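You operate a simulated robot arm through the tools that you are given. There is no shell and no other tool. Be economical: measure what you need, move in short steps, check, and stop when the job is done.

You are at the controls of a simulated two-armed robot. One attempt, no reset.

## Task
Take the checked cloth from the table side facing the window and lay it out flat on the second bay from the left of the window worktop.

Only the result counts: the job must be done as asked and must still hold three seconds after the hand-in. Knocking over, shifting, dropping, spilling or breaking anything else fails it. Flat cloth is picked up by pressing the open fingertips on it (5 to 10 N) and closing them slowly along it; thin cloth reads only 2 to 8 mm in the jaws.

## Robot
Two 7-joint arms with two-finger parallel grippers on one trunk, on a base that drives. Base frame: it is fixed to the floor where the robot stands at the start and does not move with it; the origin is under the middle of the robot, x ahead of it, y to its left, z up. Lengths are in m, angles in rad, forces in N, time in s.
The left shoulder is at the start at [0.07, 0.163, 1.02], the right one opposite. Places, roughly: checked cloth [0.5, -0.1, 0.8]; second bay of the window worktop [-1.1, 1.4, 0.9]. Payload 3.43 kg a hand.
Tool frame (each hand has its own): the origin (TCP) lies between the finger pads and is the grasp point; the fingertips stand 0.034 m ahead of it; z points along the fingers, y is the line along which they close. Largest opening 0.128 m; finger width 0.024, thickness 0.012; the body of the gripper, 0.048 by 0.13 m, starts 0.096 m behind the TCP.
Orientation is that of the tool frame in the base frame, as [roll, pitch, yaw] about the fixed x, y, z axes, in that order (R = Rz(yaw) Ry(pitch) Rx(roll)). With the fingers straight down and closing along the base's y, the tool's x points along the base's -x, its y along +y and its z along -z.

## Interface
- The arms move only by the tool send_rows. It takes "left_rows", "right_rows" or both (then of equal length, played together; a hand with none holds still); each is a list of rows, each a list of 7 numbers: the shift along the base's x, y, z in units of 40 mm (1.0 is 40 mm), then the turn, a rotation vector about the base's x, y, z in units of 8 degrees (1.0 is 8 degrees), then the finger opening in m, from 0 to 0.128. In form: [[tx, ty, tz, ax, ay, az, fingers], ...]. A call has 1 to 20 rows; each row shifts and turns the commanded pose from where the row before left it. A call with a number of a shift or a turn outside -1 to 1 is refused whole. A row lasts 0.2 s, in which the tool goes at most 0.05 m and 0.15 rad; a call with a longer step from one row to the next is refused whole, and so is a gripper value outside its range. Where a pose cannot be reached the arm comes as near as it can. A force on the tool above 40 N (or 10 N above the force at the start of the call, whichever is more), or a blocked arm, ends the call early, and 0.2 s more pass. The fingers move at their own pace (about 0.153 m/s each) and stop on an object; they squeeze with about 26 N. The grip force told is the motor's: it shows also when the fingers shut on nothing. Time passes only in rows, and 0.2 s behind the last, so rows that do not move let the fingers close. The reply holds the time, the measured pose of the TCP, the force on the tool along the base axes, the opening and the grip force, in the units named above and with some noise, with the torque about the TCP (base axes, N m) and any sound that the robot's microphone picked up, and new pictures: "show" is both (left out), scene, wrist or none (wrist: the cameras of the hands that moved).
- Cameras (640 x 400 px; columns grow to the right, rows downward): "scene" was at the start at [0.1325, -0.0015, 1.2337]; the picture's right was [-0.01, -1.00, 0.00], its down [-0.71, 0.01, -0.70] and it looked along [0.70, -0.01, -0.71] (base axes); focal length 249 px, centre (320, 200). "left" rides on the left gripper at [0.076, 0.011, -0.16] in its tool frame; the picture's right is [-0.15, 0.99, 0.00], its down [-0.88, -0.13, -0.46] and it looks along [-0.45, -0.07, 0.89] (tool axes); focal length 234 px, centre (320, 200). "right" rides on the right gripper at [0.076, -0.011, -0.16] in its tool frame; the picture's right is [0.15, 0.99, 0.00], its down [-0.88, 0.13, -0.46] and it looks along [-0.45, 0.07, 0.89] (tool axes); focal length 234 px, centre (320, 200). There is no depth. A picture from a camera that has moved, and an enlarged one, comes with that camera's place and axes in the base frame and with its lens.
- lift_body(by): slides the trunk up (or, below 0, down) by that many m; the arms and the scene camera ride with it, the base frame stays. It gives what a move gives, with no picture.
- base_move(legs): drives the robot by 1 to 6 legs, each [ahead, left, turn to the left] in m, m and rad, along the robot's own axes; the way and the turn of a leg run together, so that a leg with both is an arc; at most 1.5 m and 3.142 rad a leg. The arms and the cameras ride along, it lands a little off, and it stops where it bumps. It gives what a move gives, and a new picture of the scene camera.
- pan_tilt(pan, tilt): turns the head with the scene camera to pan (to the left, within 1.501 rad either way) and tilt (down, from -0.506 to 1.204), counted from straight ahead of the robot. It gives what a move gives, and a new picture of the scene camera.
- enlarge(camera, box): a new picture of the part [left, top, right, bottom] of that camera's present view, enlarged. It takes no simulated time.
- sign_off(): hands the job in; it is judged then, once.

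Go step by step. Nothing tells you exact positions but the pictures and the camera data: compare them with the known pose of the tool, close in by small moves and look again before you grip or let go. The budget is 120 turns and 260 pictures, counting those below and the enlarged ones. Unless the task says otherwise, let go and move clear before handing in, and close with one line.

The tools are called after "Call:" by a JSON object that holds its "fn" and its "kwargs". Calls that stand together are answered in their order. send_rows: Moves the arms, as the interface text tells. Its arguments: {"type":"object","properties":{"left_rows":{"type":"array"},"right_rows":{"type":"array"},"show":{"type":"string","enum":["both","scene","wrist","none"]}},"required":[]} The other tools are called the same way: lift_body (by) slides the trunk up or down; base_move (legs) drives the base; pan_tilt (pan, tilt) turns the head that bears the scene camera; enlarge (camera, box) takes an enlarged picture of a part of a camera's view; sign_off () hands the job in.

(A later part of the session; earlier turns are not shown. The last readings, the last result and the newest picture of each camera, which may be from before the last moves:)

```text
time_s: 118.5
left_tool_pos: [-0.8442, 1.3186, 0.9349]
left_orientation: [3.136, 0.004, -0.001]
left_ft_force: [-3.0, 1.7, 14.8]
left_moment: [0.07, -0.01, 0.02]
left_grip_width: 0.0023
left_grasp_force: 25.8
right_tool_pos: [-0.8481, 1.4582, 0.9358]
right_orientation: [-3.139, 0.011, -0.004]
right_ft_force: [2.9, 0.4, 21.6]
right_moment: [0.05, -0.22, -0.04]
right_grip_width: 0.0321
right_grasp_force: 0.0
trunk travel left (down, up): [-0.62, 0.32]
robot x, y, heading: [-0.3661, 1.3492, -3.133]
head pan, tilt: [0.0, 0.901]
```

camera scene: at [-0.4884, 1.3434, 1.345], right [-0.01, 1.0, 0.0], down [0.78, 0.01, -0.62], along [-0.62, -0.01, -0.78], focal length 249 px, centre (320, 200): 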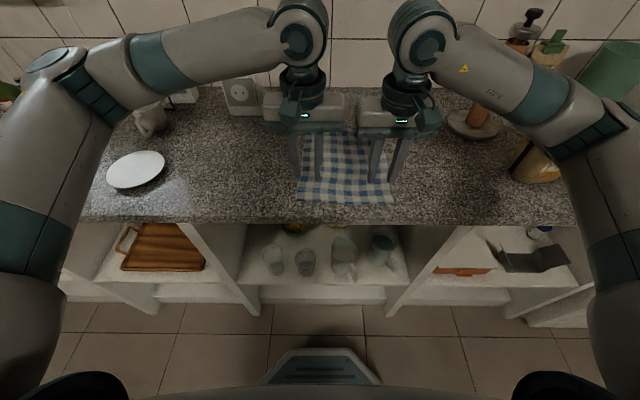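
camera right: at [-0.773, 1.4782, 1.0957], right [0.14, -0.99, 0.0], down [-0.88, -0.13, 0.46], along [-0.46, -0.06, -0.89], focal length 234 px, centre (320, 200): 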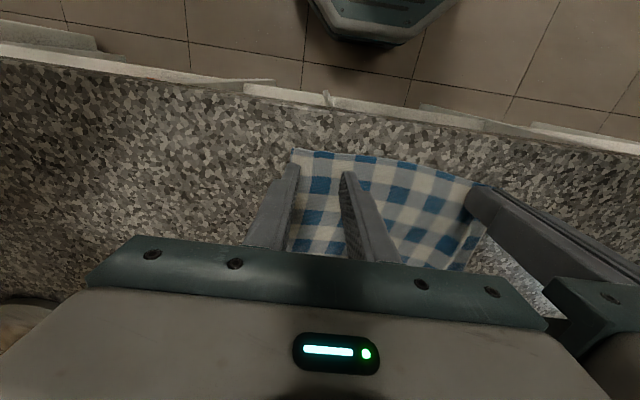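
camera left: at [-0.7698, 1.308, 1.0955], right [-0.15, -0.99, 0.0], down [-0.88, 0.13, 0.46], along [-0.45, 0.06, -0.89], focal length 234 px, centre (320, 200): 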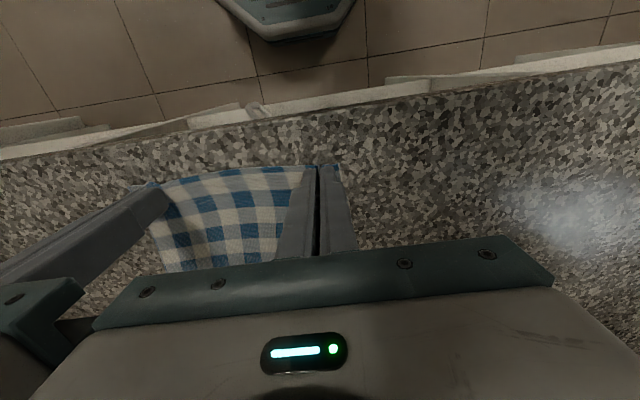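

Call:
{"fn": "send_rows", "kwargs": {"right_rows": [[0, 0, 0.03, 0, 0, 0, 0.032], [0, 0, 0, 0, 0, 0, 0.028], [0, 0, 0, 0, 0, 0, 0.024], [0, 0, 0, 0, 0, 0, 0.02], [0, 0, 0, 0, 0, 0, 0.016], [0, 0, 0, 0, 0, 0, 0.012], [0, 0, 0, 0, 0, 0, 0.008], [0, 0, 0, 0, 0, 0, 0.004], [0, 0, 0, 0, 0, 0, 0], [0, 0, 0, 0, 0, 0, 0]], "show": "wrist"}}

```text
time_s: 120.7
left_tool_pos: [-0.8468, 1.3184, 0.9363]
left_orientation: [3.139, 0.003, -0.002]
left_ft_force: [-1.1, 11.2, 11.5]
left_moment: [0.37, -0.04, -0.02]
left_grip_width: 0.0023
left_grasp_force: 25.8
right_tool_pos: [-0.8475, 1.4582, 0.9355]
right_orientation: [-3.138, 0.01, -0.003]
right_ft_force: [-1.3, -12.6, 26.0]
right_moment: [-0.47, 0.04, -0.01]
right_grip_width: 0.0056
right_grasp_force: 26.2
trunk travel left (down, up): [-0.62, 0.32]
robot x, y, heading: [-0.3601, 1.347, -3.129]
head pan, tilt: [0.0, 0.901]
camera right: at [-0.7722, 1.4691, 1.0955], right [0.14, -0.99, 0.0], down [-0.88, -0.13, 0.46], along [-0.46, -0.06, -0.89], focal length 234 px, centre (320, 200)
```

right: 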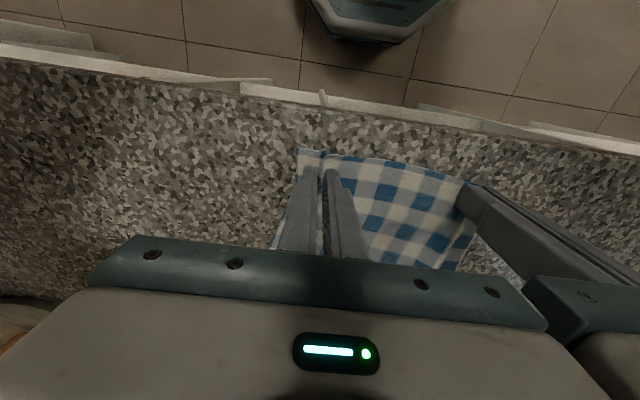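

Both hold now (2.3 and 5.6 mm) with the cloth taut between. I relax the sideways pull slightly and lift straight up.

Call:
{"fn": "send_rows", "kwargs": {"right_rows": [[0, -0.04, 0.2, 0, 0, 0, 0], [0, -0.03, 0.4, 0, 0, 0, 0], [0, 0, 0.7, 0, 0, 0, 0], [0, 0, 0.75, 0, 0, 0, 0], [0, 0, 0.75, 0, 0, 0, 0], [0, 0, 0.75, 0, 0, 0, 0], [0, 0, 0.75, 0, 0, 0, 0], [0, 0, 0.75, 0, 0, 0, 0], [0, 0, 0.75, 0, 0, 0, 0], [0, 0, 0.75, 0, 0, 0, 0], [0, 0, 0.75, 0, 0, 0, 0], [0, 0, 0.75, 0, 0, 0, 0]], "left_rows": [[0, 0.04, 0.2, 0, 0, 0, 0], [0, 0.03, 0.4, 0, 0, 0, 0], [0, 0, 0.7, 0, 0, 0, 0], [0, 0, 0.75, 0, 0, 0, 0], [0, 0, 0.75, 0, 0, 0, 0], [0, 0, 0.75, 0, 0, 0, 0], [0, 0, 0.75, 0, 0, 0, 0], [0, 0, 0.75, 0, 0, 0, 0], [0, 0, 0.75, 0, 0, 0, 0], [0, 0, 0.75, 0, 0, 0, 0], [0, 0, 0.75, 0, 0, 0, 0], [0, 0, 0.75, 0, 0, 0, 0]], "show": "scene"}}

```text
time_s: 123.3
left_tool_pos: [-0.8441, 1.324, 1.2585]
left_orientation: [3.137, 0.002, -0.004]
left_ft_force: [1.0, -0.7, 0.9]
left_moment: [0.41, 0.13, -0.08]
left_grip_width: 0.0022
left_grasp_force: 25.9
right_tool_pos: [-0.8487, 1.454, 1.2517]
right_orientation: [-3.137, 0.007, -0.004]
right_ft_force: [-0.2, 0.7, -0.6]
right_moment: [-0.34, -0.05, 0.0]
right_grip_width: 0.0019
right_grasp_force: 25.3
trunk travel left (down, up): [-0.62, 0.32]
robot x, y, heading: [-0.3597, 1.3421, -3.133]
head pan, tilt: [0.0, 0.901]
camera scene: at [-0.4849, 1.3433, 1.3451], right [-0.01, 1.0, 0.0], down [0.78, 0.01, -0.62], along [-0.62, -0.01, -0.78], focal length 249 px, centre (320, 200)
```

scene: 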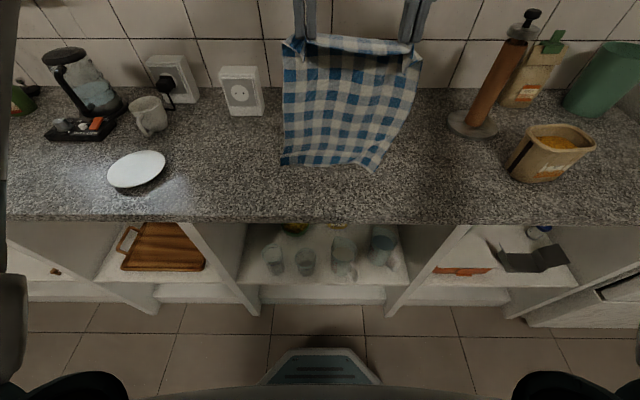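

The cloth hangs with the tucked corner at the lower right. I ease the hands a little apart and back up so it hangs in front of the worktop edge.

Call:
{"fn": "send_rows", "kwargs": {"right_rows": [[0, 0.15, 0.5, 0, 0, 0, 0], [0, 0.1, 0.5, 0, 0, 0, 0]], "left_rows": [[0, -0.15, 0.4, 0, 0, 0, 0], [0, -0.1, 0.4, 0, 0, 0, 0]], "show": "none"}}

Call:
{"fn": "base_move", "kwargs": {"legs": [[-0.14, 0, 0]]}}

Call:
{"fn": "send_rows", "kwargs": {"right_rows": [[0, 0, -0.75, 0, 0, 0, 0], [0, 0, -0.75, 0, 0, 0, 0], [0, 0, -0.75, 0, 0, 0, 0], [0, 0, -0.75, 0, 0, 0, 0], [0, 0, -0.75, 0, 0, 0, 0], [0, 0, -0.75, 0, 0, 0, 0], [0, 0, -0.75, 0, 0, 0, 0], [0, 0, -0.75, 0, 0, 0, 0]], "left_rows": [[0, 0, -0.75, 0, 0, 0, 0], [0, 0, -0.75, 0, 0, 0, 0], [0, 0, -0.75, 0, 0, 0, 0], [0, 0, -0.75, 0, 0, 0, 0], [0, 0, -0.75, 0, 0, 0, 0], [0, 0, -0.75, 0, 0, 0, 0], [0, 0, -0.75, 0, 0, 0, 0], [0, 0, -0.75, 0, 0, 0, 0]], "show": "scene"}}

```text
time_s: 123.9
left_tool_pos: [-0.8454, 1.314, 1.2893]
left_orientation: [3.141, 0.003, -0.004]
left_ft_force: [0.9, 15.5, 2.1]
left_moment: [-1.21, 0.11, 0.0]
left_grip_width: 0.0024
left_grasp_force: 26.3
right_tool_pos: [-0.8495, 1.4632, 1.2936]
right_orientation: [3.141, 0.007, -0.002]
right_ft_force: [-0.2, -12.8, 0.6]
right_moment: [1.4, -0.01, -0.04]
right_grip_width: 0.0031
right_grasp_force: 25.8
trunk travel left (down, up): [-0.62, 0.32]
robot x, y, heading: [-0.3594, 1.3439, -3.131]
head pan, tilt: [0.0, 0.901]
```

```text
time_s: 125.2
left_tool_pos: [-0.7056, 1.3134, 1.2875]
left_orientation: [3.137, 0.0, 0.002]
left_ft_force: [0.9, 0.6, -0.5]
left_moment: [-0.06, -0.03, 0.01]
left_grip_width: 0.002
left_grasp_force: 26.3
right_tool_pos: [-0.7101, 1.4666, 1.2928]
right_orientation: [-3.137, 0.001, -0.002]
right_ft_force: [-0.2, 0.7, 0.6]
right_moment: [0.0, 0.0, 0.01]
right_grip_width: 0.0
right_grasp_force: 26.1
trunk travel left (down, up): [-0.62, 0.32]
robot x, y, heading: [-0.2182, 1.3461, -3.131]
head pan, tilt: [0.0, 0.901]
camera scene: at [-0.3456, 1.3447, 1.3448], right [-0.01, 1.0, 0.0], down [0.78, 0.01, -0.62], along [-0.62, -0.01, -0.78], focal length 249 px, centre (320, 200)
```

scene: 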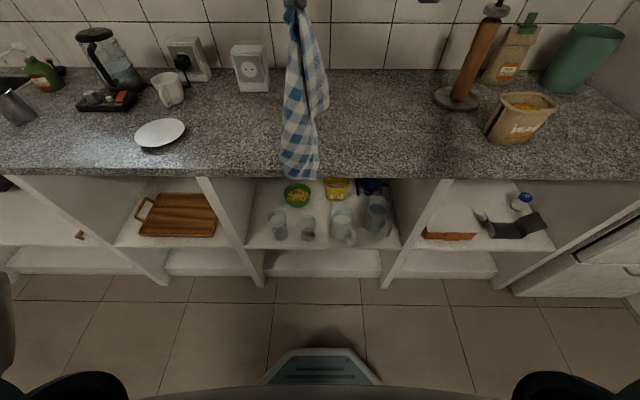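

```text
time_s: 127.0
left_tool_pos: [-0.7045, 1.3127, 1.0473]
left_orientation: [3.14, -0.001, 0.0]
left_ft_force: [0.2, -0.5, 0.1]
left_moment: [-0.03, -0.02, 0.01]
left_grip_width: 0.0024
left_grasp_force: 25.9
right_tool_pos: [-0.7103, 1.4636, 1.0541]
right_orientation: [-3.138, 0.004, -0.001]
right_ft_force: [-0.6, 0.1, 0.4]
right_moment: [-0.04, -0.02, -0.01]
right_grip_width: 0.0001
right_grasp_force: 26.3
trunk travel left (down, up): [-0.62, 0.32]
robot x, y, heading: [-0.219, 1.3473, -3.125]
head pan, tilt: [0.0, 0.901]
camera scene: at [-0.3451, 1.3445, 1.345], right [-0.01, 1.0, 0.0], down [0.78, 0.01, -0.62], along [-0.62, -0.01, -0.78], focal length 249 px, centre (320, 200)
```

scene: 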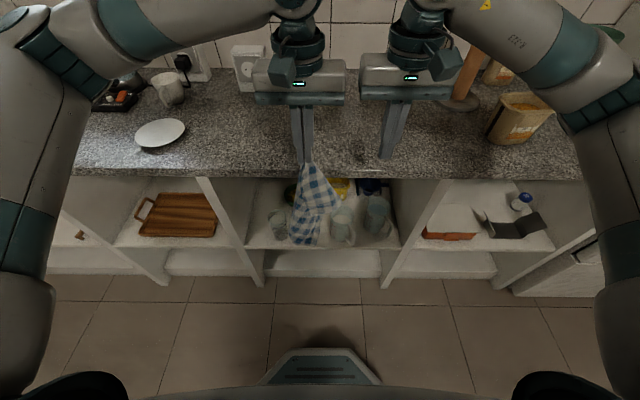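

The right corner slipped out when I eased the hands apart, and the cloth now hangs from the left hand only. I raise it well clear of the glasses first and look at how it hangs.

Call:
{"fn": "send_rows", "kwargs": {"left_rows": [[0, 0, 0.9, 0, 0, 0, 0], [0, 0, 0.9, 0, 0, 0, 0], [0, 0, 0.9, 0, 0, 0, 0], [0, 0, 0.9, 0, 0, 0, 0]], "right_rows": [[0, 0.5, 0, 0, 0, 0, 0], [0, 0.5, 0, 0, 0, 0, 0], [0, 0.5, 0, 0, 0, 0, 0], [0, 0.5, 0, 0, 0, 0, 0.03]], "show": "both"}}

Call:
{"fn": "enlarge", "kwargs": {"camera": "scene", "box": [250, 60, 410, 220]}}

```text
time_s: 128.0
left_tool_pos: [-0.7022, 1.3122, 1.1944]
left_orientation: [3.135, 0.001, 0.001]
left_ft_force: [0.3, 0.8, 0.2]
left_moment: [-0.04, 0.03, 0.04]
left_grip_width: 0.0022
left_grasp_force: 26.3
right_tool_pos: [-0.7066, 1.5475, 1.0538]
right_orientation: [-3.137, 0.004, -0.002]
right_ft_force: [0.1, 0.1, -0.2]
right_moment: [-0.05, 0.0, 0.0]
right_grip_width: 0.0301
right_grasp_force: 0.0
trunk travel left (down, up): [-0.62, 0.32]
robot x, y, heading: [-0.2217, 1.3444, -3.132]
head pan, tilt: [0.0, 0.901]
camera scene: at [-0.3428, 1.3462, 1.3451], right [-0.01, 1.0, 0.0], down [0.78, 0.01, -0.62], along [-0.62, -0.01, -0.78], focal length 249 px, centre (320, 200)
camera right: at [-0.6322, 1.5594, 1.2142], right [0.14, -0.99, 0.0], down [-0.88, -0.13, 0.46], along [-0.46, -0.06, -0.89], focal length 234 px, centre (320, 200)
camera left: at [-0.6261, 1.3012, 1.3545], right [-0.15, -0.99, 0.01], down [-0.88, 0.13, 0.46], along [-0.45, 0.06, -0.89], focal length 234 px, centre (320, 200)
```

scene: 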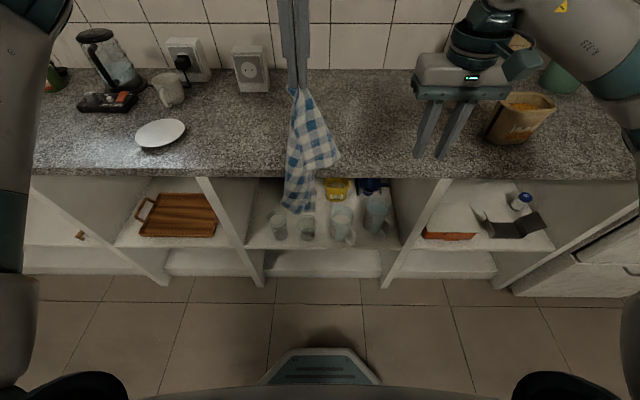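
right: 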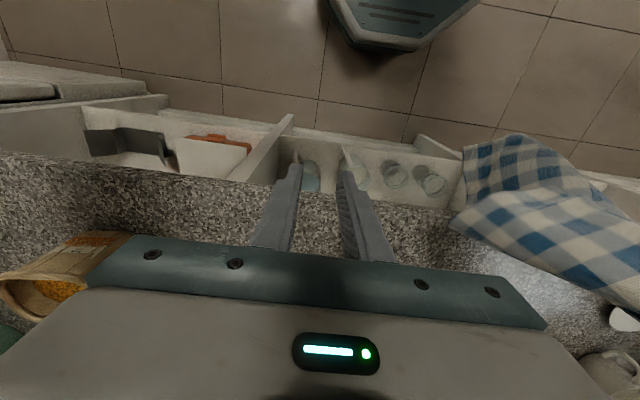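
left: 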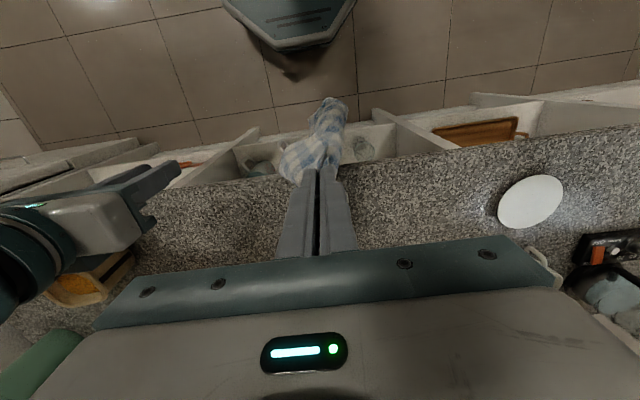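

```text
2.50 times, centred on (330, 140) of scene
camera zoom: at [-0.3428, 1.3462, 1.3451], right [-0.01, 1.0, 0.0], down [0.78, 0.01, -0.62], along [-0.62, -0.01, -0.78], focal length 623 px, centre (295, 350)
```

zoom: 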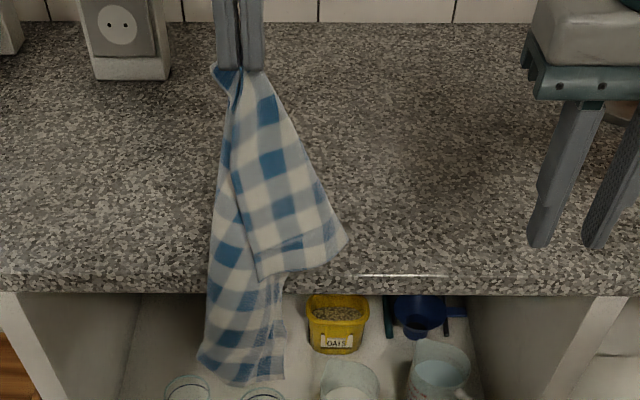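

The free corner B sticks out to the right at about (−0.761, 1.384, 0.978), in the open. I'll catch it in the air with the right hand: turn it to close along x and tilt the fingers down-left.

Call:
{"fn": "send_rows", "kwargs": {"right_rows": [[0, 0.3, 0.3, 0, 0, 1, 0.06], [0, 0.3, 0.3, 0, 0, 1, 0.06], [0, 0, 0, 0, 0, 1, 0.06], [0, 0, 0, 0, 0, 1, 0.06], [0, 0, 0, 0, 0, 1, 0.06], [0, 0, 0, 0, 0, 1, 0.06], [0, 0, 0, 0, 0, 1, 0.06], [0, 0, 0, -1, 0, 0, 0.06], [0, 0, 0, -1, 0, 0, 0.06], [0, 0, 0, -1, 0, 0, 0.06], [0, 0, 0, -1, 0, 0, 0.06], [0, 0, 0, -1, 0, 0, 0.06]], "show": "both"}}

```text
time_s: 130.6
left_tool_pos: [-0.7023, 1.3121, 1.1939]
left_orientation: [3.136, 0.002, 0.002]
left_ft_force: [0.0, 0.0, 0.2]
left_moment: [0.01, 0.02, -0.01]
left_grip_width: 0.0021
left_grasp_force: 25.7
right_tool_pos: [-0.7082, 1.57, 1.0749]
right_orientation: [2.704, 0.57, 0.843]
right_ft_force: [0.0, 1.0, 0.2]
right_moment: [-0.02, 0.04, -0.01]
right_grip_width: 0.06
right_grasp_force: 0.0
trunk travel left (down, up): [-0.62, 0.32]
robot x, y, heading: [-0.2188, 1.3475, -3.127]
head pan, tilt: [0.0, 0.901]
camera scene: at [-0.3439, 1.3456, 1.3451], right [-0.01, 1.0, 0.0], down [0.78, 0.01, -0.62], along [-0.62, -0.01, -0.78], focal length 249 px, centre (320, 200)
camera right: at [-0.6749, 1.7275, 1.1534], right [0.9, -0.33, 0.28], down [-0.38, -0.32, 0.87], along [-0.2, -0.89, -0.41], focal length 234 px, centre (320, 200)
```

scene: 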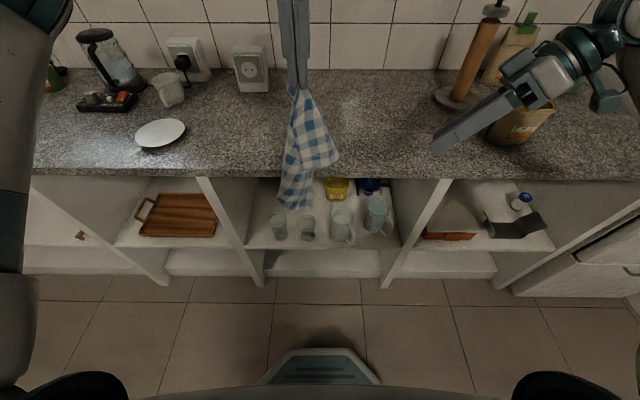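
right: 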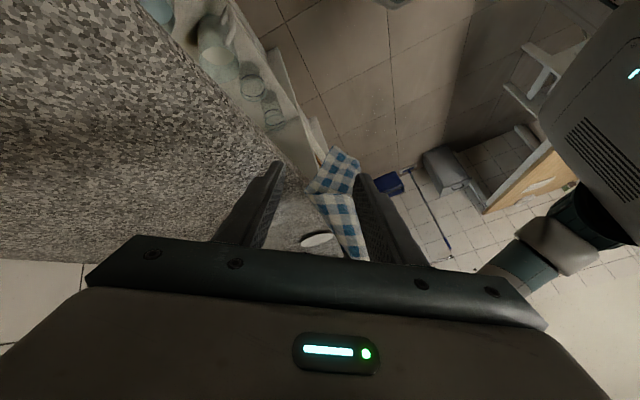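

The tilt works and the cloth shows between the open fingers. I move to the approach point about 12 cm short of the corner.

Call:
{"fn": "send_rows", "kwargs": {"right_rows": [[-0.306, -0.744, 0.044, 0, 0, 0, 0.06], [-0.306, -0.744, 0.044, 0, 0, 0, 0.06], [-0.306, -0.744, 0.044, 0, 0, 0, 0.06], [-0.306, -0.744, 0.044, 0, 0, 0, 0.06], [0, -0.5, -0.6, 0, 0, 0, 0.06]], "show": "both"}}

Call:
{"fn": "enlarge", "kwargs": {"camera": "scene", "box": [250, 60, 410, 220]}}

```text
time_s: 131.8
left_tool_pos: [-0.7026, 1.3109, 1.1931]
left_orientation: [3.137, 0.002, 0.001]
left_ft_force: [-0.3, -0.3, 1.2]
left_moment: [-0.02, 0.02, -0.01]
left_grip_width: 0.0023
left_grasp_force: 27.0
right_tool_pos: [-0.7575, 1.4318, 1.0604]
right_orientation: [2.704, 0.565, 0.845]
right_ft_force: [-0.4, 0.0, -0.1]
right_moment: [0.02, -0.02, 0.0]
right_grip_width: 0.0599
right_grasp_force: 0.0
trunk travel left (down, up): [-0.62, 0.32]
robot x, y, heading: [-0.2222, 1.3456, -3.124]
head pan, tilt: [0.0, 0.901]
camera scene: at [-0.344, 1.345, 1.3451], right [-0.01, 1.0, 0.0], down [0.78, 0.01, -0.62], along [-0.62, -0.01, -0.78], focal length 249 px, centre (320, 200)
camera right: at [-0.7241, 1.5891, 1.1394], right [0.9, -0.34, 0.28], down [-0.38, -0.32, 0.87], along [-0.2, -0.89, -0.42], focal length 234 px, centre (320, 200)
```

scene: 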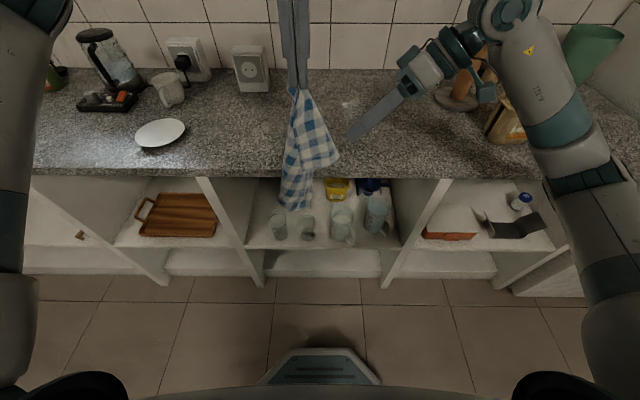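
right: 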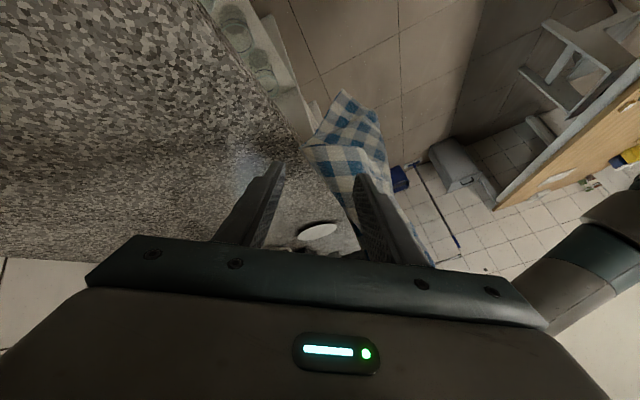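

```text
2.50 times, centred on (330, 140) of scene
camera zoom: at [-0.344, 1.345, 1.3451], right [-0.01, 1.0, 0.0], down [0.78, 0.01, -0.62], along [-0.62, -0.01, -0.78], focal length 623 px, centre (295, 350)
```

zoom: 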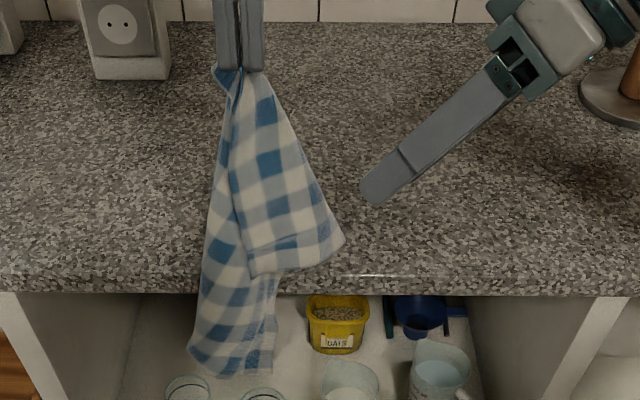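

Seen from the right hand, the corner's sheet faces the fingers instead of standing edge-on. I turn the left hand about 48° so the sheet swings into line, and draw the right hand back a bit meanwhile.

Call:
{"fn": "send_rows", "kwargs": {"left_rows": [[0, 0, 0, 0, 0, 0, 0], [0, 0, 0, 0, 0, -1, 0], [0, 0, 0, 0, 0, -1, 0], [0, 0, 0, 0, 0, -1, 0], [0, 0, 0, 0, 0, -1, 0], [0, 0, 0, 0, 0, -1, 0], [0, 0, 0, 0, 0, -1, 0], [0, 0, 0, 0, 0, 0, 0], [0, 0, 0, 0, 0, 0, 0]], "right_rows": [[0, 0.9, 0.4, 0, 0, 0, 0.06], [0.4, 0.9, 0.2, 0, 0, 0, 0.06], [0.5, 0, 0, 0, 0, 0, 0.06], [0.5, 0, 0, 0, 0, 0, 0.06], [0.3, 0, 0, 0, 0, 0, 0.06], [0, 0, 0, 0, 0, 0, 0.06], [0, 0, 0, 0, 0, 0, 0.06], [0, 0, 0, 0, 0, 0, 0.06], [0, 0, 0, 0, 0, 0, 0.06]], "show": "both"}}

Call:
{"fn": "enlarge", "kwargs": {"camera": "scene", "box": [250, 60, 410, 220]}}

```text
time_s: 133.8
left_tool_pos: [-0.7045, 1.3112, 1.1935]
left_orientation: [3.137, 0.003, -0.838]
left_ft_force: [-0.5, 0.2, -0.4]
left_moment: [0.0, -0.02, 0.03]
left_grip_width: 0.0021
left_grasp_force: 26.2
right_tool_pos: [-0.6871, 1.505, 1.0848]
right_orientation: [2.704, 0.565, 0.844]
right_ft_force: [0.4, -0.7, -0.5]
right_moment: [0.0, 0.0, -0.02]
right_grip_width: 0.06
right_grasp_force: 0.1
trunk travel left (down, up): [-0.62, 0.32]
robot x, y, heading: [-0.2205, 1.3489, -3.132]
head pan, tilt: [0.0, 0.901]
camera scene: at [-0.344, 1.3448, 1.345], right [-0.01, 1.0, 0.0], down [0.78, 0.01, -0.62], along [-0.62, -0.01, -0.78], focal length 249 px, centre (320, 200)
camera right: at [-0.6554, 1.6622, 1.1623], right [0.9, -0.34, 0.28], down [-0.38, -0.32, 0.87], along [-0.2, -0.89, -0.41], focal length 234 px, centre (320, 200)
camera left: at [-0.6619, 1.2485, 1.3531], right [-0.83, -0.55, 0.0], down [-0.49, 0.74, 0.46], along [-0.26, 0.38, -0.89], focal length 234 px, centre (320, 200)
```

scene: 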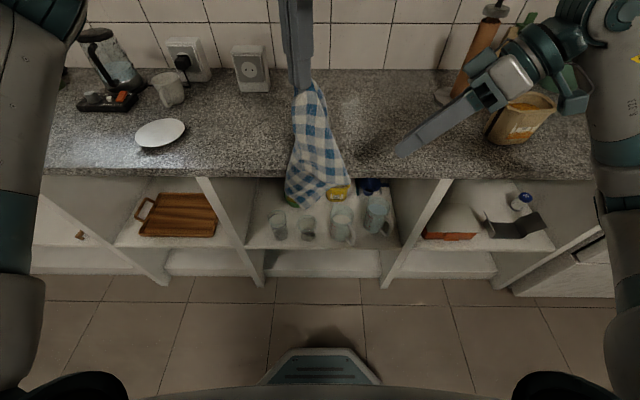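
right: 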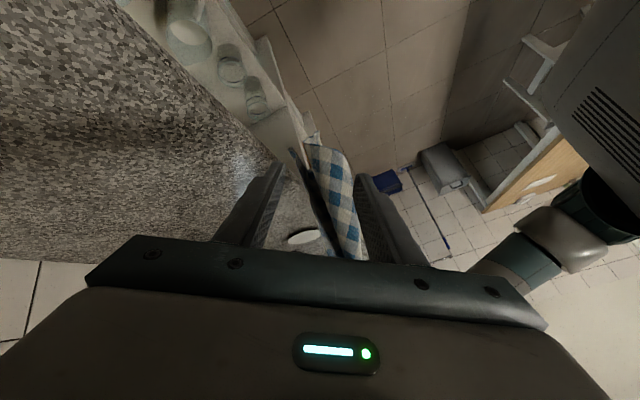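
left: 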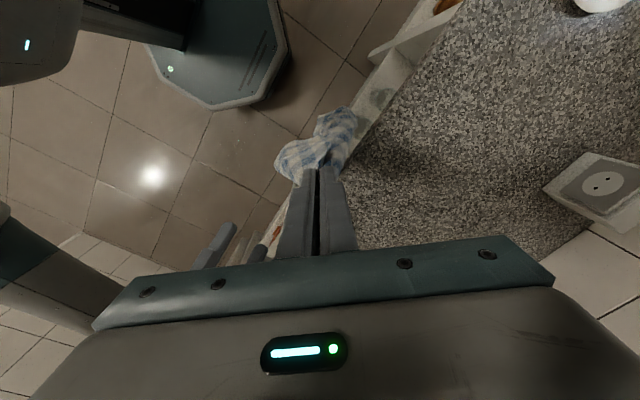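

```text
2.50 times, centred on (330, 140) of scene
camera zoom: at [-0.344, 1.3448, 1.345], right [-0.01, 1.0, 0.0], down [0.78, 0.01, -0.62], along [-0.62, -0.01, -0.78], focal length 623 px, centre (295, 350)
```

zoom: 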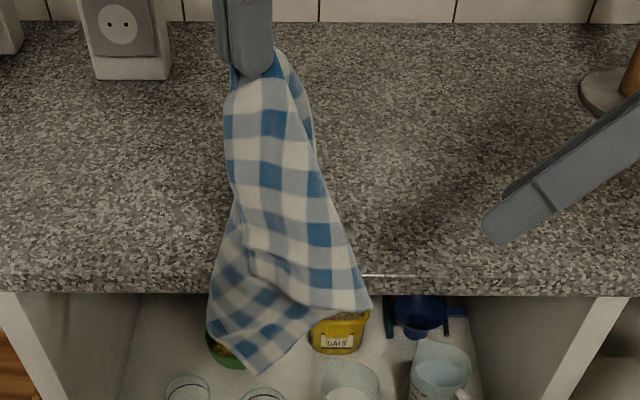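

Now the sheet hangs edge-on between the fingers, with the corner at about (−0.699, 1.402, 0.955). I slide the open fingers over it.

Call:
{"fn": "send_rows", "kwargs": {"right_rows": [[-0.065, -0.625, -0.56, 0, 0, 0, 0.06], [-0.065, -0.625, -0.56, 0, 0, 0, 0.06], [-0.065, -0.625, -0.56, 0, 0, 0, 0.06], [-0.065, -0.625, -0.56, 0, 0, 0, 0.06], [-0.065, -0.6, -0.56, 0, 0, 0, 0.06]], "show": "wrist"}}

Call:
{"fn": "enlarge", "kwargs": {"camera": "scene", "box": [250, 60, 410, 220]}}

```text
time_s: 135.0
left_tool_pos: [-0.7062, 1.3105, 1.1916]
left_orientation: [3.137, 0.002, -0.836]
left_ft_force: [0.4, 0.6, -0.5]
left_moment: [0.03, -0.01, 0.04]
left_grip_width: 0.0022
left_grasp_force: 25.5
right_tool_pos: [-0.7023, 1.3791, 0.9733]
right_orientation: [2.705, 0.565, 0.843]
right_ft_force: [0.7, 0.1, -0.1]
right_moment: [0.01, 0.03, -0.01]
right_grip_width: 0.06
right_grasp_force: 0.1
trunk travel left (down, up): [-0.62, 0.32]
robot x, y, heading: [-0.217, 1.3471, -3.13]
head pan, tilt: [0.0, 0.901]
camera right: at [-0.6688, 1.536, 1.0511], right [0.9, -0.34, 0.28], down [-0.38, -0.32, 0.87], along [-0.2, -0.89, -0.42], focal length 234 px, centre (320, 200)
```

right: 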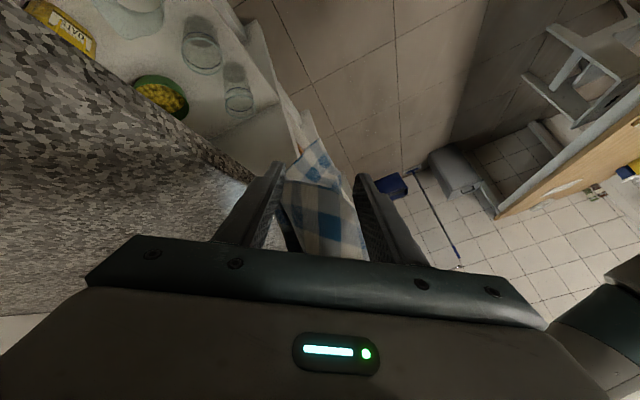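

```text
2.50 times, centred on (330, 140) of scene
camera zoom: at [-0.3445, 1.344, 1.345], right [-0.01, 1.0, 0.0], down [0.78, 0.01, -0.62], along [-0.62, -0.01, -0.78], focal length 623 px, centre (295, 350)
```

zoom: 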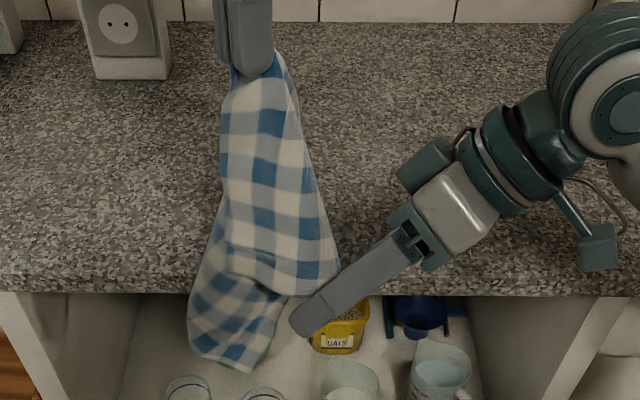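

The corner is right next to the grasp point, just a bit higher and to the left. I nudge the hand there and close slowly.

Call:
{"fn": "send_rows", "kwargs": {"right_rows": [[0, -0.4, 0.4, 0, 0, 0, 0.06], [0, -0.25, 0.2, 0, 0, 0, 0.06], [0, 0, 0, 0, 0, 0, 0.04], [0, 0, 0, 0, 0, 0, 0.02], [0, 0, 0, 0, 0, 0, 0], [0, 0, 0, 0, 0, 0, 0], [0, 0, 0, 0, 0, 0, 0]], "show": "none"}}

Call:
{"fn": "enlarge", "kwargs": {"camera": "scene", "box": [250, 60, 410, 220]}}

```text
time_s: 136.6
left_tool_pos: [-0.705, 1.3135, 1.1929]
left_orientation: [3.139, 0.003, -0.837]
left_ft_force: [-0.3, -0.4, 0.3]
left_moment: [0.0, 0.01, 0.04]
left_grip_width: 0.0023
left_grasp_force: 26.1
right_tool_pos: [-0.703, 1.3534, 0.9957]
right_orientation: [2.703, 0.566, 0.845]
right_ft_force: [0.1, -0.2, 0.1]
right_moment: [-0.02, 0.0, -0.04]
right_grip_width: 0.0027
right_grasp_force: 25.9
trunk travel left (down, up): [-0.62, 0.32]
robot x, y, heading: [-0.2211, 1.3463, -3.129]
head pan, tilt: [0.0, 0.901]
```

```text
2.50 times, centred on (330, 140) of scene
camera zoom: at [-0.344, 1.3447, 1.345], right [-0.01, 1.0, 0.0], down [0.78, 0.01, -0.62], along [-0.62, -0.01, -0.78], focal length 623 px, centre (295, 350)
```

zoom: 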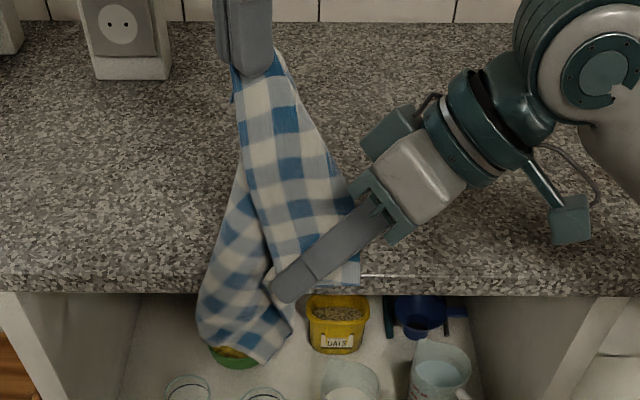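

Caught: 2.7 mm of cloth just inside corner B. I bring the right hand up level with the left and undo the tilts, keeping slack between the hands.

Call:
{"fn": "send_rows", "kwargs": {"right_rows": [[0, 0.3, 0.75, 0.8, 0, 0, 0], [0, 0.35, 0.75, 0.8, 0, 0, 0], [0, 0.4, 0.75, 0.8, 0, 0, 0], [0, 0.45, 0.75, 0.8, 0, 0, 0], [0, 0.5, 0.75, 0.8, 0, 0, 0], [0, 0.5, 0.75, 0.8, 0, 0, 0], [0, 0, 0.2, 0.2, 0, 0, 0]], "left_rows": [[0, 0, 0, 0, 0, 0.9, 0], [0, 0, 0, 0, 0, 0.9, 0], [0, 0, 0, 0, 0, 0.9, 0], [0, 0, 0, 0, 0, 0.9, 0], [0, 0, 0, 0, 0, 0.9, 0], [0, 0, 0, 0, 0, 0.9, 0], [0, 0, 0, 0, 0, 0.6, 0]], "show": "scene"}}

Call:
{"fn": "enlarge", "kwargs": {"camera": "scene", "box": [250, 20, 450, 220]}}

```text
time_s: 138.2
left_tool_pos: [-0.7046, 1.3121, 1.1923]
left_orientation: [3.138, 0.0, 0.003]
left_ft_force: [0.2, 2.3, 1.7]
left_moment: [0.1, 0.0, -0.09]
left_grip_width: 0.0022
left_grasp_force: 26.1
right_tool_pos: [-0.7005, 1.4509, 1.1863]
right_orientation: [-3.137, 0.005, 0.975]
right_ft_force: [-0.3, -3.0, -2.6]
right_moment: [0.13, -0.08, 0.03]
right_grip_width: 0.0025
right_grasp_force: 25.5
trunk travel left (down, up): [-0.62, 0.32]
robot x, y, heading: [-0.2233, 1.3467, -3.127]
head pan, tilt: [0.0, 0.901]
camera scene: at [-0.3447, 1.3443, 1.3449], right [-0.01, 1.0, 0.0], down [0.78, 0.01, -0.62], along [-0.62, -0.01, -0.78], focal length 249 px, centre (320, 200)
```

scene: 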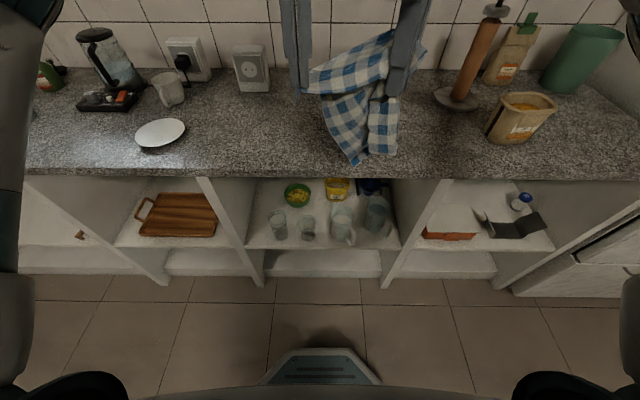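

```text
2.00 times, centred on (350, 120) of scene
camera zoom: at [-0.3447, 1.3443, 1.3449], right [-0.01, 1.0, 0.0], down [0.78, 0.01, -0.62], along [-0.62, -0.01, -0.78], focal length 498 px, centre (260, 360)
```

zoom: 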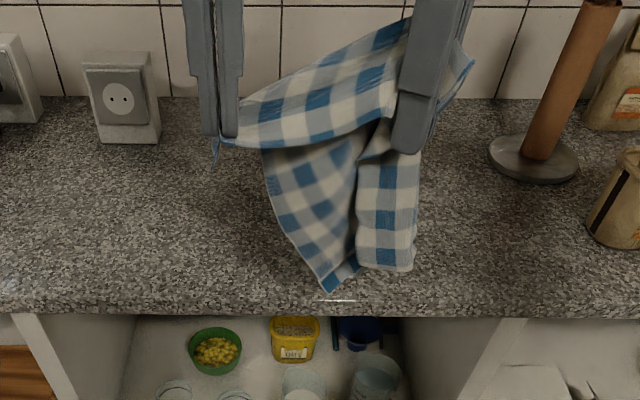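

The edge A–B is now held roughly level, though the right grip is some centimetres in from the corner and the lower part is folded. I draw it forward over the worktop edge as before, which should open out the trailing part.

Call:
{"fn": "send_rows", "kwargs": {"right_rows": [[0, 0, -0.75, 0, 0, 0, 0], [0, 0, -0.75, 0, 0, 0, 0], [0, 0, -0.75, 0, 0, 0, 0], [0, 0, -0.75, 0, 0, 0, 0], [-0.3, 0, -0.5, 0, 0, 0, 0], [-0.4, 0, 0, 0, 0, 0, 0], [-0.4, 0, 0, 0, 0, 0, 0], [-0.4, 0, 0, 0, 0, 0, 0], [-0.4, 0, 0, 0, 0, -0.4, 0], [-0.4, 0, 0, 0, 0, -0.4, 0], [-0.4, 0, 0, 0, 0, -0.4, 0], [-0.4, 0, 0, 0, 0, -0.4, 0]], "left_rows": [[0, 0, -0.75, 0, 0, 0, 0], [0, 0, -0.75, 0, 0, 0, 0], [0, 0, -0.75, 0, 0, 0, 0], [0, 0, -0.75, 0, 0, 0, 0], [-0.3, 0, -0.5, 0, 0, 0, 0], [-0.4, 0, 0, 0, 0, 0, 0], [-0.4, 0, 0, 0, 0, 0, 0], [-0.4, 0, 0, 0, 0, 0, 0], [-0.4, 0, 0, 0, 0, 0, 0], [-0.4, 0, 0, 0, 0, 0, 0], [-0.4, 0, 0, 0, 0, 0, 0], [-0.4, 0, 0, 0, 0, 0, 0]], "show": "none"}}

Call:
{"fn": "enlarge", "kwargs": {"camera": "scene", "box": [250, 80, 450, 240]}}

```text
time_s: 140.8
left_tool_pos: [-0.8285, 1.313, 1.0523]
left_orientation: [3.137, 0.001, 0.0]
left_ft_force: [-0.6, 2.8, 1.3]
left_moment: [0.1, 0.04, -0.04]
left_grip_width: 0.0021
left_grasp_force: 26.0
right_tool_pos: [-0.8259, 1.4517, 1.0442]
right_orientation: [-3.139, 0.007, 0.753]
right_ft_force: [-0.2, -2.5, -0.7]
right_moment: [0.11, -0.05, 0.01]
right_grip_width: 0.0028
right_grasp_force: 26.1
trunk travel left (down, up): [-0.62, 0.32]
robot x, y, heading: [-0.2191, 1.3443, -3.131]
head pan, tilt: [0.0, 0.901]
```

```text
2.50 times, centred on (350, 160) of scene
camera zoom: at [-0.3447, 1.3447, 1.3449], right [-0.01, 1.0, 0.0], down [0.78, 0.01, -0.62], along [-0.62, -0.01, -0.78], focal length 623 px, centre (245, 300)
```

zoom: 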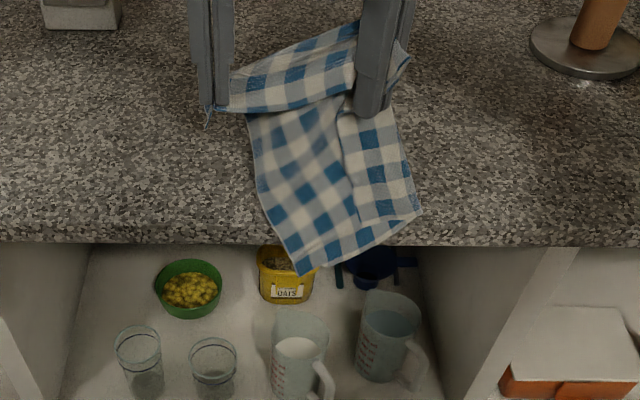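

The cloth is opening out nicely over the edge. I lower a bit and drive forward to draw it fully onto the top.

Call:
{"fn": "send_rows", "kwargs": {"right_rows": [[-0.1, 0, -0.5, 0, 0, -0.3, 0], [-0.1, 0, -0.6, 0, 0, -0.3, 0], [0, 0, -0.5, 0, 0, 0, 0]], "left_rows": [[-0.1, 0, -0.6, 0, 0, 0, 0], [-0.1, 0, -0.7, 0, 0, 0, 0], [0, 0, -0.5, 0, 0, 0, 0]], "show": "none"}}

Call:
{"fn": "base_move", "kwargs": {"legs": [[0.15, 0, 0]]}}

Call:
{"fn": "enlarge", "kwargs": {"camera": "scene", "box": [260, 90, 440, 230]}}

```text
time_s: 141.6
left_tool_pos: [-0.8356, 1.3132, 0.9789]
left_orientation: [3.139, 0.002, 0.001]
left_ft_force: [0.6, 5.9, 4.0]
left_moment: [0.23, 0.07, -0.09]
left_grip_width: 0.0021
left_grasp_force: 26.1
right_tool_pos: [-0.8341, 1.4508, 0.9819]
right_orientation: [-3.137, 0.006, 0.668]
right_ft_force: [-0.6, -6.9, -4.0]
right_moment: [0.23, -0.06, 0.1]
right_grip_width: 0.003
right_grasp_force: 25.9
trunk travel left (down, up): [-0.62, 0.32]
robot x, y, heading: [-0.2191, 1.3435, -3.127]
head pan, tilt: [0.0, 0.901]
```

```text
time_s: 143.0
left_tool_pos: [-0.9863, 1.3061, 0.979]
left_orientation: [3.138, 0.003, 0.006]
left_ft_force: [1.0, 5.6, 3.7]
left_moment: [0.24, 0.07, -0.12]
left_grip_width: 0.0023
left_grasp_force: 26.7
right_tool_pos: [-0.985, 1.4448, 0.9824]
right_orientation: [-3.138, 0.006, 0.675]
right_ft_force: [-0.1, -6.1, -5.3]
right_moment: [0.3, -0.08, 0.09]
right_grip_width: 0.0024
right_grasp_force: 25.8
trunk travel left (down, up): [-0.62, 0.32]
robot x, y, heading: [-0.3705, 1.3446, -3.117]
head pan, tilt: [0.0, 0.901]
camera scene: at [-0.4953, 1.3416, 1.3451], right [-0.02, 1.0, 0.0], down [0.78, 0.01, -0.62], along [-0.62, -0.01, -0.78], focal length 249 px, centre (320, 200)
```

scene: 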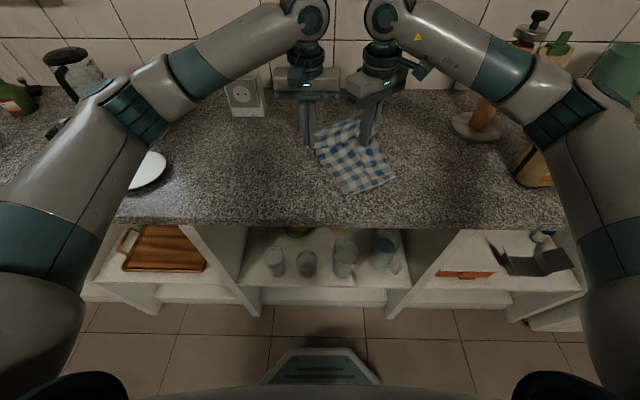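

```text
2.86 times, centred on (350, 160) of scene
camera zoom: at [-0.4953, 1.3416, 1.3451], right [-0.02, 1.0, 0.0], down [0.78, 0.01, -0.62], along [-0.62, -0.01, -0.78], focal length 712 px, centre (234, 314)
```

zoom: 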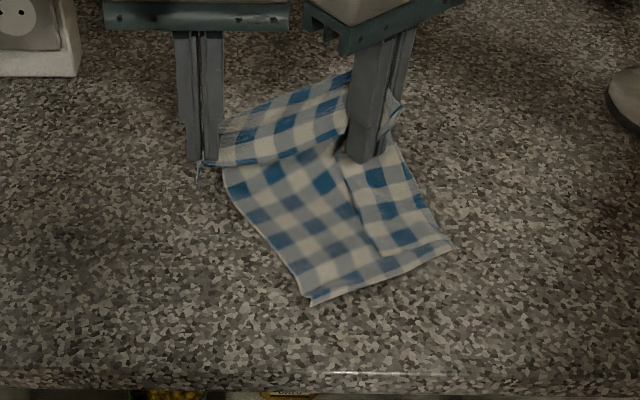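

The cloth is on the worktop now, skewed, with a fold along its right side. I set it down, release only the right hand and keep the left holding corner A as an anchor.

Call:
{"fn": "send_rows", "kwargs": {"right_rows": [[0, 0, -0.4, 0, 0, 0, 0], [0, 0, -0.4, 0, 0, 0, 0], [0, 0, -0.2, 0, 0, 0, 0], [0, 0, 0, 0, 0, 0, 0.02], [0, 0, 0, 0, 0, 0, 0.04], [0, 0, 0.3, 0, 0, 0, 0.04], [0, 0, 0.8, 0, 0, 0, 0.04], [0, 0.5, 0.9, 0, 0, 0, 0.04], [0, 0.8, 0.8, 0, 0, 0, 0.04], [0, 0.8, 0.5, 0, 0, 0, 0.04]], "left_rows": [[0, 0, -0.4, 0, 0, 0, 0], [0, 0, -0.4, 0, 0, 0, 0], [0, 0, -0.1, 0, 0, 0, 0], [0, 0, 0, 0, 0, 0, 0], [0, 0, 0, 0, 0, 0, 0], [0, 0, 0, 0, 0, 0, 0], [0, 0, 0, 0, 0, 0, 0], [0, 0, 0, 0, 0, 0, 0], [0, 0, 0, 0, 0, 0, 0], [0, 0, 0, 0, 0, 0, 0]], "show": "none"}}

Call:
{"fn": "enlarge", "kwargs": {"camera": "scene", "box": [280, 90, 420, 210]}}

Call:
{"fn": "enlarge", "kwargs": {"camera": "right", "box": [240, 60, 640, 280]}}

```text
time_s: 145.2
left_tool_pos: [-0.9859, 1.3096, 0.9442]
left_orientation: [3.137, 0.003, 0.006]
left_ft_force: [0.1, 1.4, 0.3]
left_moment: [-0.03, 0.02, -0.05]
left_grip_width: 0.0024
left_grasp_force: 25.9
right_tool_pos: [-0.9853, 1.5344, 1.0746]
right_orientation: [-3.137, 0.006, 0.674]
right_ft_force: [-0.6, -0.2, 0.2]
right_moment: [-0.03, 0.0, 0.0]
right_grip_width: 0.04
right_grasp_force: 0.0
trunk travel left (down, up): [-0.62, 0.32]
robot x, y, heading: [-0.3711, 1.3433, -3.12]
head pan, tilt: [0.0, 0.901]
```

```text
3.33 times, centred on (350, 150) of scene
camera zoom: at [-0.4946, 1.3429, 1.345], right [-0.02, 1.0, 0.0], down [0.78, 0.01, -0.62], along [-0.62, -0.01, -0.78], focal length 830 px, centre (220, 367)
```

zoom: 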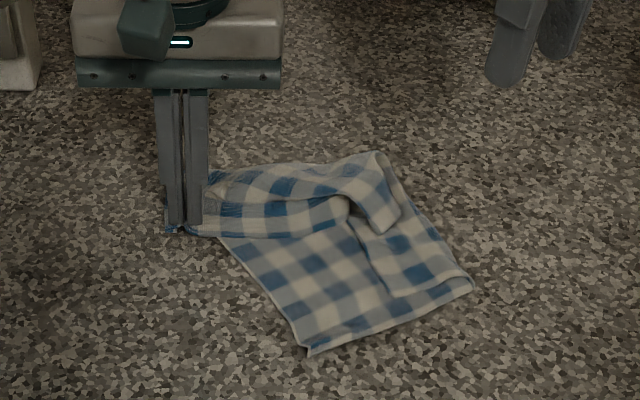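

```text
1.60 times, centred on (440, 170) of right
camera zoom: at [-0.9328, 1.5912, 1.2358], right [0.73, -0.68, 0.0], down [-0.6, -0.65, 0.46], along [-0.32, -0.34, -0.89], focal length 375 px, centre (128, 248)
```

zoom: 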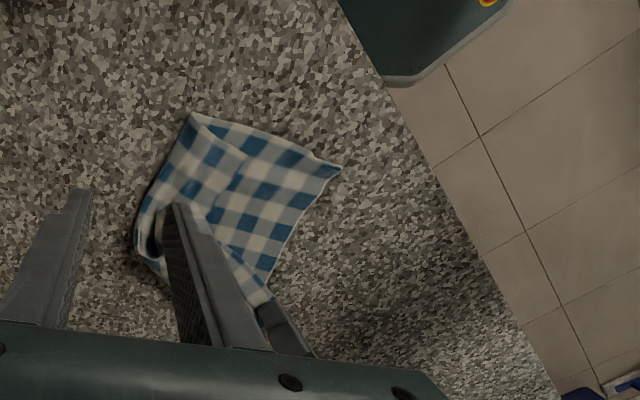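

The strip along edge A–B lies folded back on top, with corner B at about (−0.978, 1.464). I pinch B with the right hand to fold it back out.

Call:
{"fn": "send_rows", "kwargs": {"right_rows": [[0, -0.6, 0, 0, 0, 0, 0.03], [0.05, -0.6, 0, 0, 0, 0, 0.03], [0.05, -0.55, 0, 0, 0, 0, 0.03], [0, 0, -0.8, 0, 0, 0, 0.03], [0, 0, -0.8, 0, 0, 0, 0.03], [0, 0, -0.8, 0, 0, 0, 0.03]], "show": "wrist"}}

Call:
{"fn": "enlarge", "kwargs": {"camera": "scene", "box": [280, 90, 420, 210]}}

```text
time_s: 146.6
left_tool_pos: [-0.9859, 1.3071, 0.9426]
left_orientation: [3.137, 0.001, 0.007]
left_ft_force: [-0.4, -0.1, 0.3]
left_moment: [0.01, 0.01, -0.03]
left_grip_width: 0.0022
left_grasp_force: 26.0
right_tool_pos: [-0.9829, 1.4599, 0.9769]
right_orientation: [-3.138, 0.006, 0.675]
right_ft_force: [0.0, -0.2, 0.6]
right_moment: [-0.02, -0.01, 0.02]
right_grip_width: 0.0298
right_grasp_force: 0.0
trunk travel left (down, up): [-0.62, 0.32]
robot x, y, heading: [-0.3727, 1.3451, -3.123]
head pan, tilt: [0.0, 0.901]
camera right: at [-0.9311, 1.5184, 1.1379], right [0.73, -0.68, 0.0], down [-0.6, -0.65, 0.46], along [-0.32, -0.33, -0.89], focal length 234 px, centre (320, 200)
```

right: 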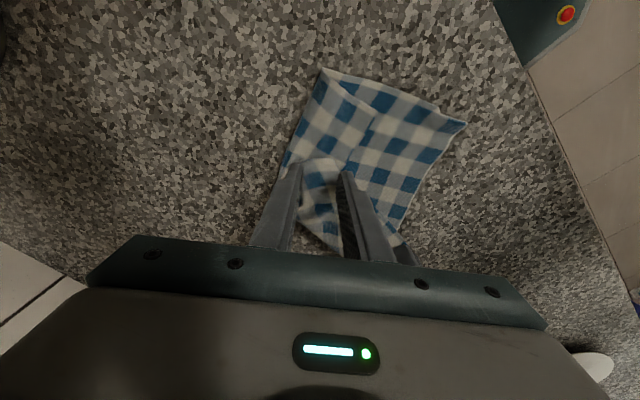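

```text
3.33 times, centred on (350, 150) of scene
camera zoom: at [-0.4956, 1.3419, 1.345], right [-0.02, 1.0, 0.0], down [0.78, 0.01, -0.62], along [-0.62, -0.01, -0.78], focal length 830 px, centre (220, 367)
```

zoom: 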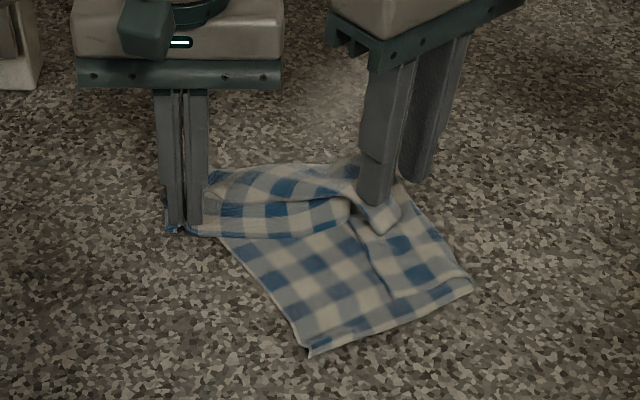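

Call:
{"fn": "send_rows", "kwargs": {"right_rows": [[0.1, -0.15, -0.3, 0, 0, 0, 0.03], [0, 0, -0.25, 0, 0, 0, 0.03], [0, 0, -0.12, 0, 0, 0, 0.03], [0, 0, -0.12, 0, 0, 0, 0.03], [0, 0, -0.1, 0, 0, 0, 0.03]], "show": "wrist"}}

```text
time_s: 147.8
left_tool_pos: [-0.9862, 1.3073, 0.9432]
left_orientation: [3.137, 0.002, 0.008]
left_ft_force: [0.0, 0.1, -0.1]
left_moment: [0.02, 0.0, -0.06]
left_grip_width: 0.0022
left_grasp_force: 25.4
right_tool_pos: [-0.9769, 1.4541, 0.9433]
right_orientation: [-3.136, 0.006, 0.673]
right_ft_force: [-0.5, -0.3, 0.6]
right_moment: [0.0, 0.0, 0.01]
right_grip_width: 0.0301
right_grasp_force: 0.2
trunk travel left (down, up): [-0.62, 0.32]
robot x, y, heading: [-0.3672, 1.3437, -3.128]
head pan, tilt: [0.0, 0.901]
camera right: at [-0.925, 1.5114, 1.1039], right [0.73, -0.68, 0.0], down [-0.6, -0.65, 0.46], along [-0.32, -0.33, -0.89], focal length 234 px, centre (320, 200)
```

right: 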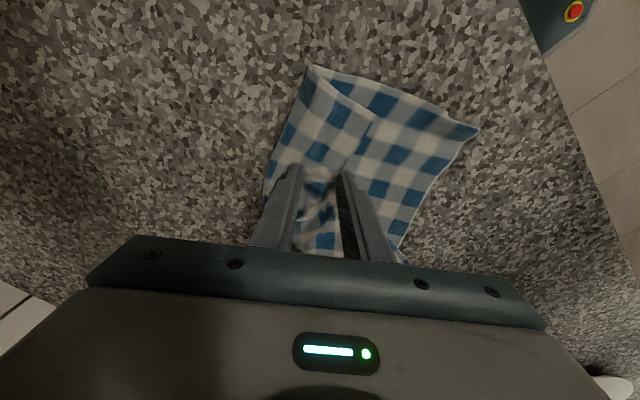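

The flap corner is between the fingertips. I go down the last few mm and close.

Call:
{"fn": "send_rows", "kwargs": {"right_rows": [[0, 0, -0.1, 0, 0, 0, 0.03], [0, 0, 0, 0, 0, 0, 0.025], [0, 0, 0, 0, 0, 0, 0.02], [0, 0, 0, 0, 0, 0, 0.015], [0, 0, 0, 0, 0, 0, 0.01], [0, 0, 0, 0, 0, 0, 0.005], [0, 0, 0, 0, 0, 0, 0], [0, 0, 0, 0, 0, 0, 0], [0, 0, 0.5, 0, 0, 0, 0], [0, 0, 0.7, 0, 0, 0, 0], [-0.2, 0.1, 0.6, 0, 0, 0, 0]], "show": "wrist"}}

Call:
{"fn": "enlarge", "kwargs": {"camera": "scene", "box": [280, 90, 420, 210]}}

```text
time_s: 150.2
left_tool_pos: [-0.9854, 1.3076, 0.9426]
left_orientation: [3.137, 0.003, 0.008]
left_ft_force: [0.5, 2.4, 2.1]
left_moment: [0.1, 0.01, -0.05]
left_grip_width: 0.002
left_grasp_force: 26.2
right_tool_pos: [-0.9863, 1.4555, 1.0127]
right_orientation: [-3.138, 0.004, 0.676]
right_ft_force: [-0.8, -1.8, -0.3]
right_moment: [-0.01, -0.01, 0.02]
right_grip_width: 0.0034
right_grasp_force: 26.0
trunk travel left (down, up): [-0.62, 0.32]
robot x, y, heading: [-0.3685, 1.3448, -3.123]
head pan, tilt: [0.0, 0.901]
camera right: at [-0.9336, 1.5133, 1.1725], right [0.73, -0.68, 0.0], down [-0.6, -0.65, 0.46], along [-0.32, -0.33, -0.89], focal length 234 px, centre (320, 200)
```

right: 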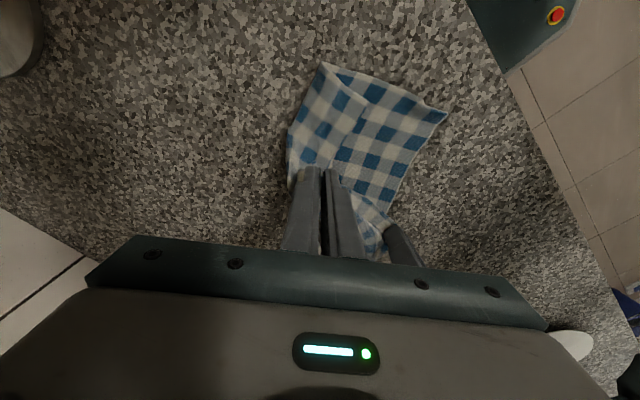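

```text
3.33 times, centred on (350, 150) of scene
camera zoom: at [-0.4951, 1.3415, 1.345], right [-0.02, 1.0, 0.0], down [0.78, 0.01, -0.62], along [-0.62, -0.01, -0.78], focal length 830 px, centre (220, 367)
```

zoom: 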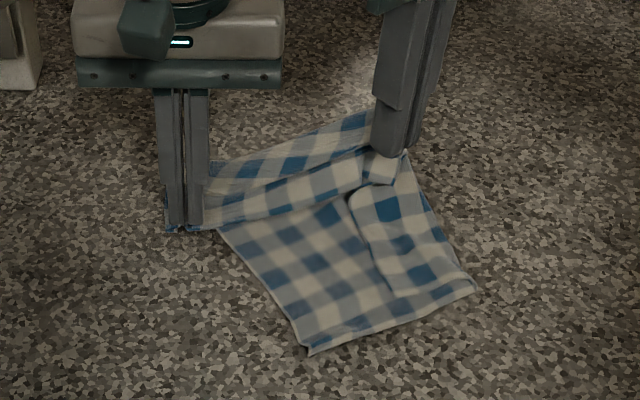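

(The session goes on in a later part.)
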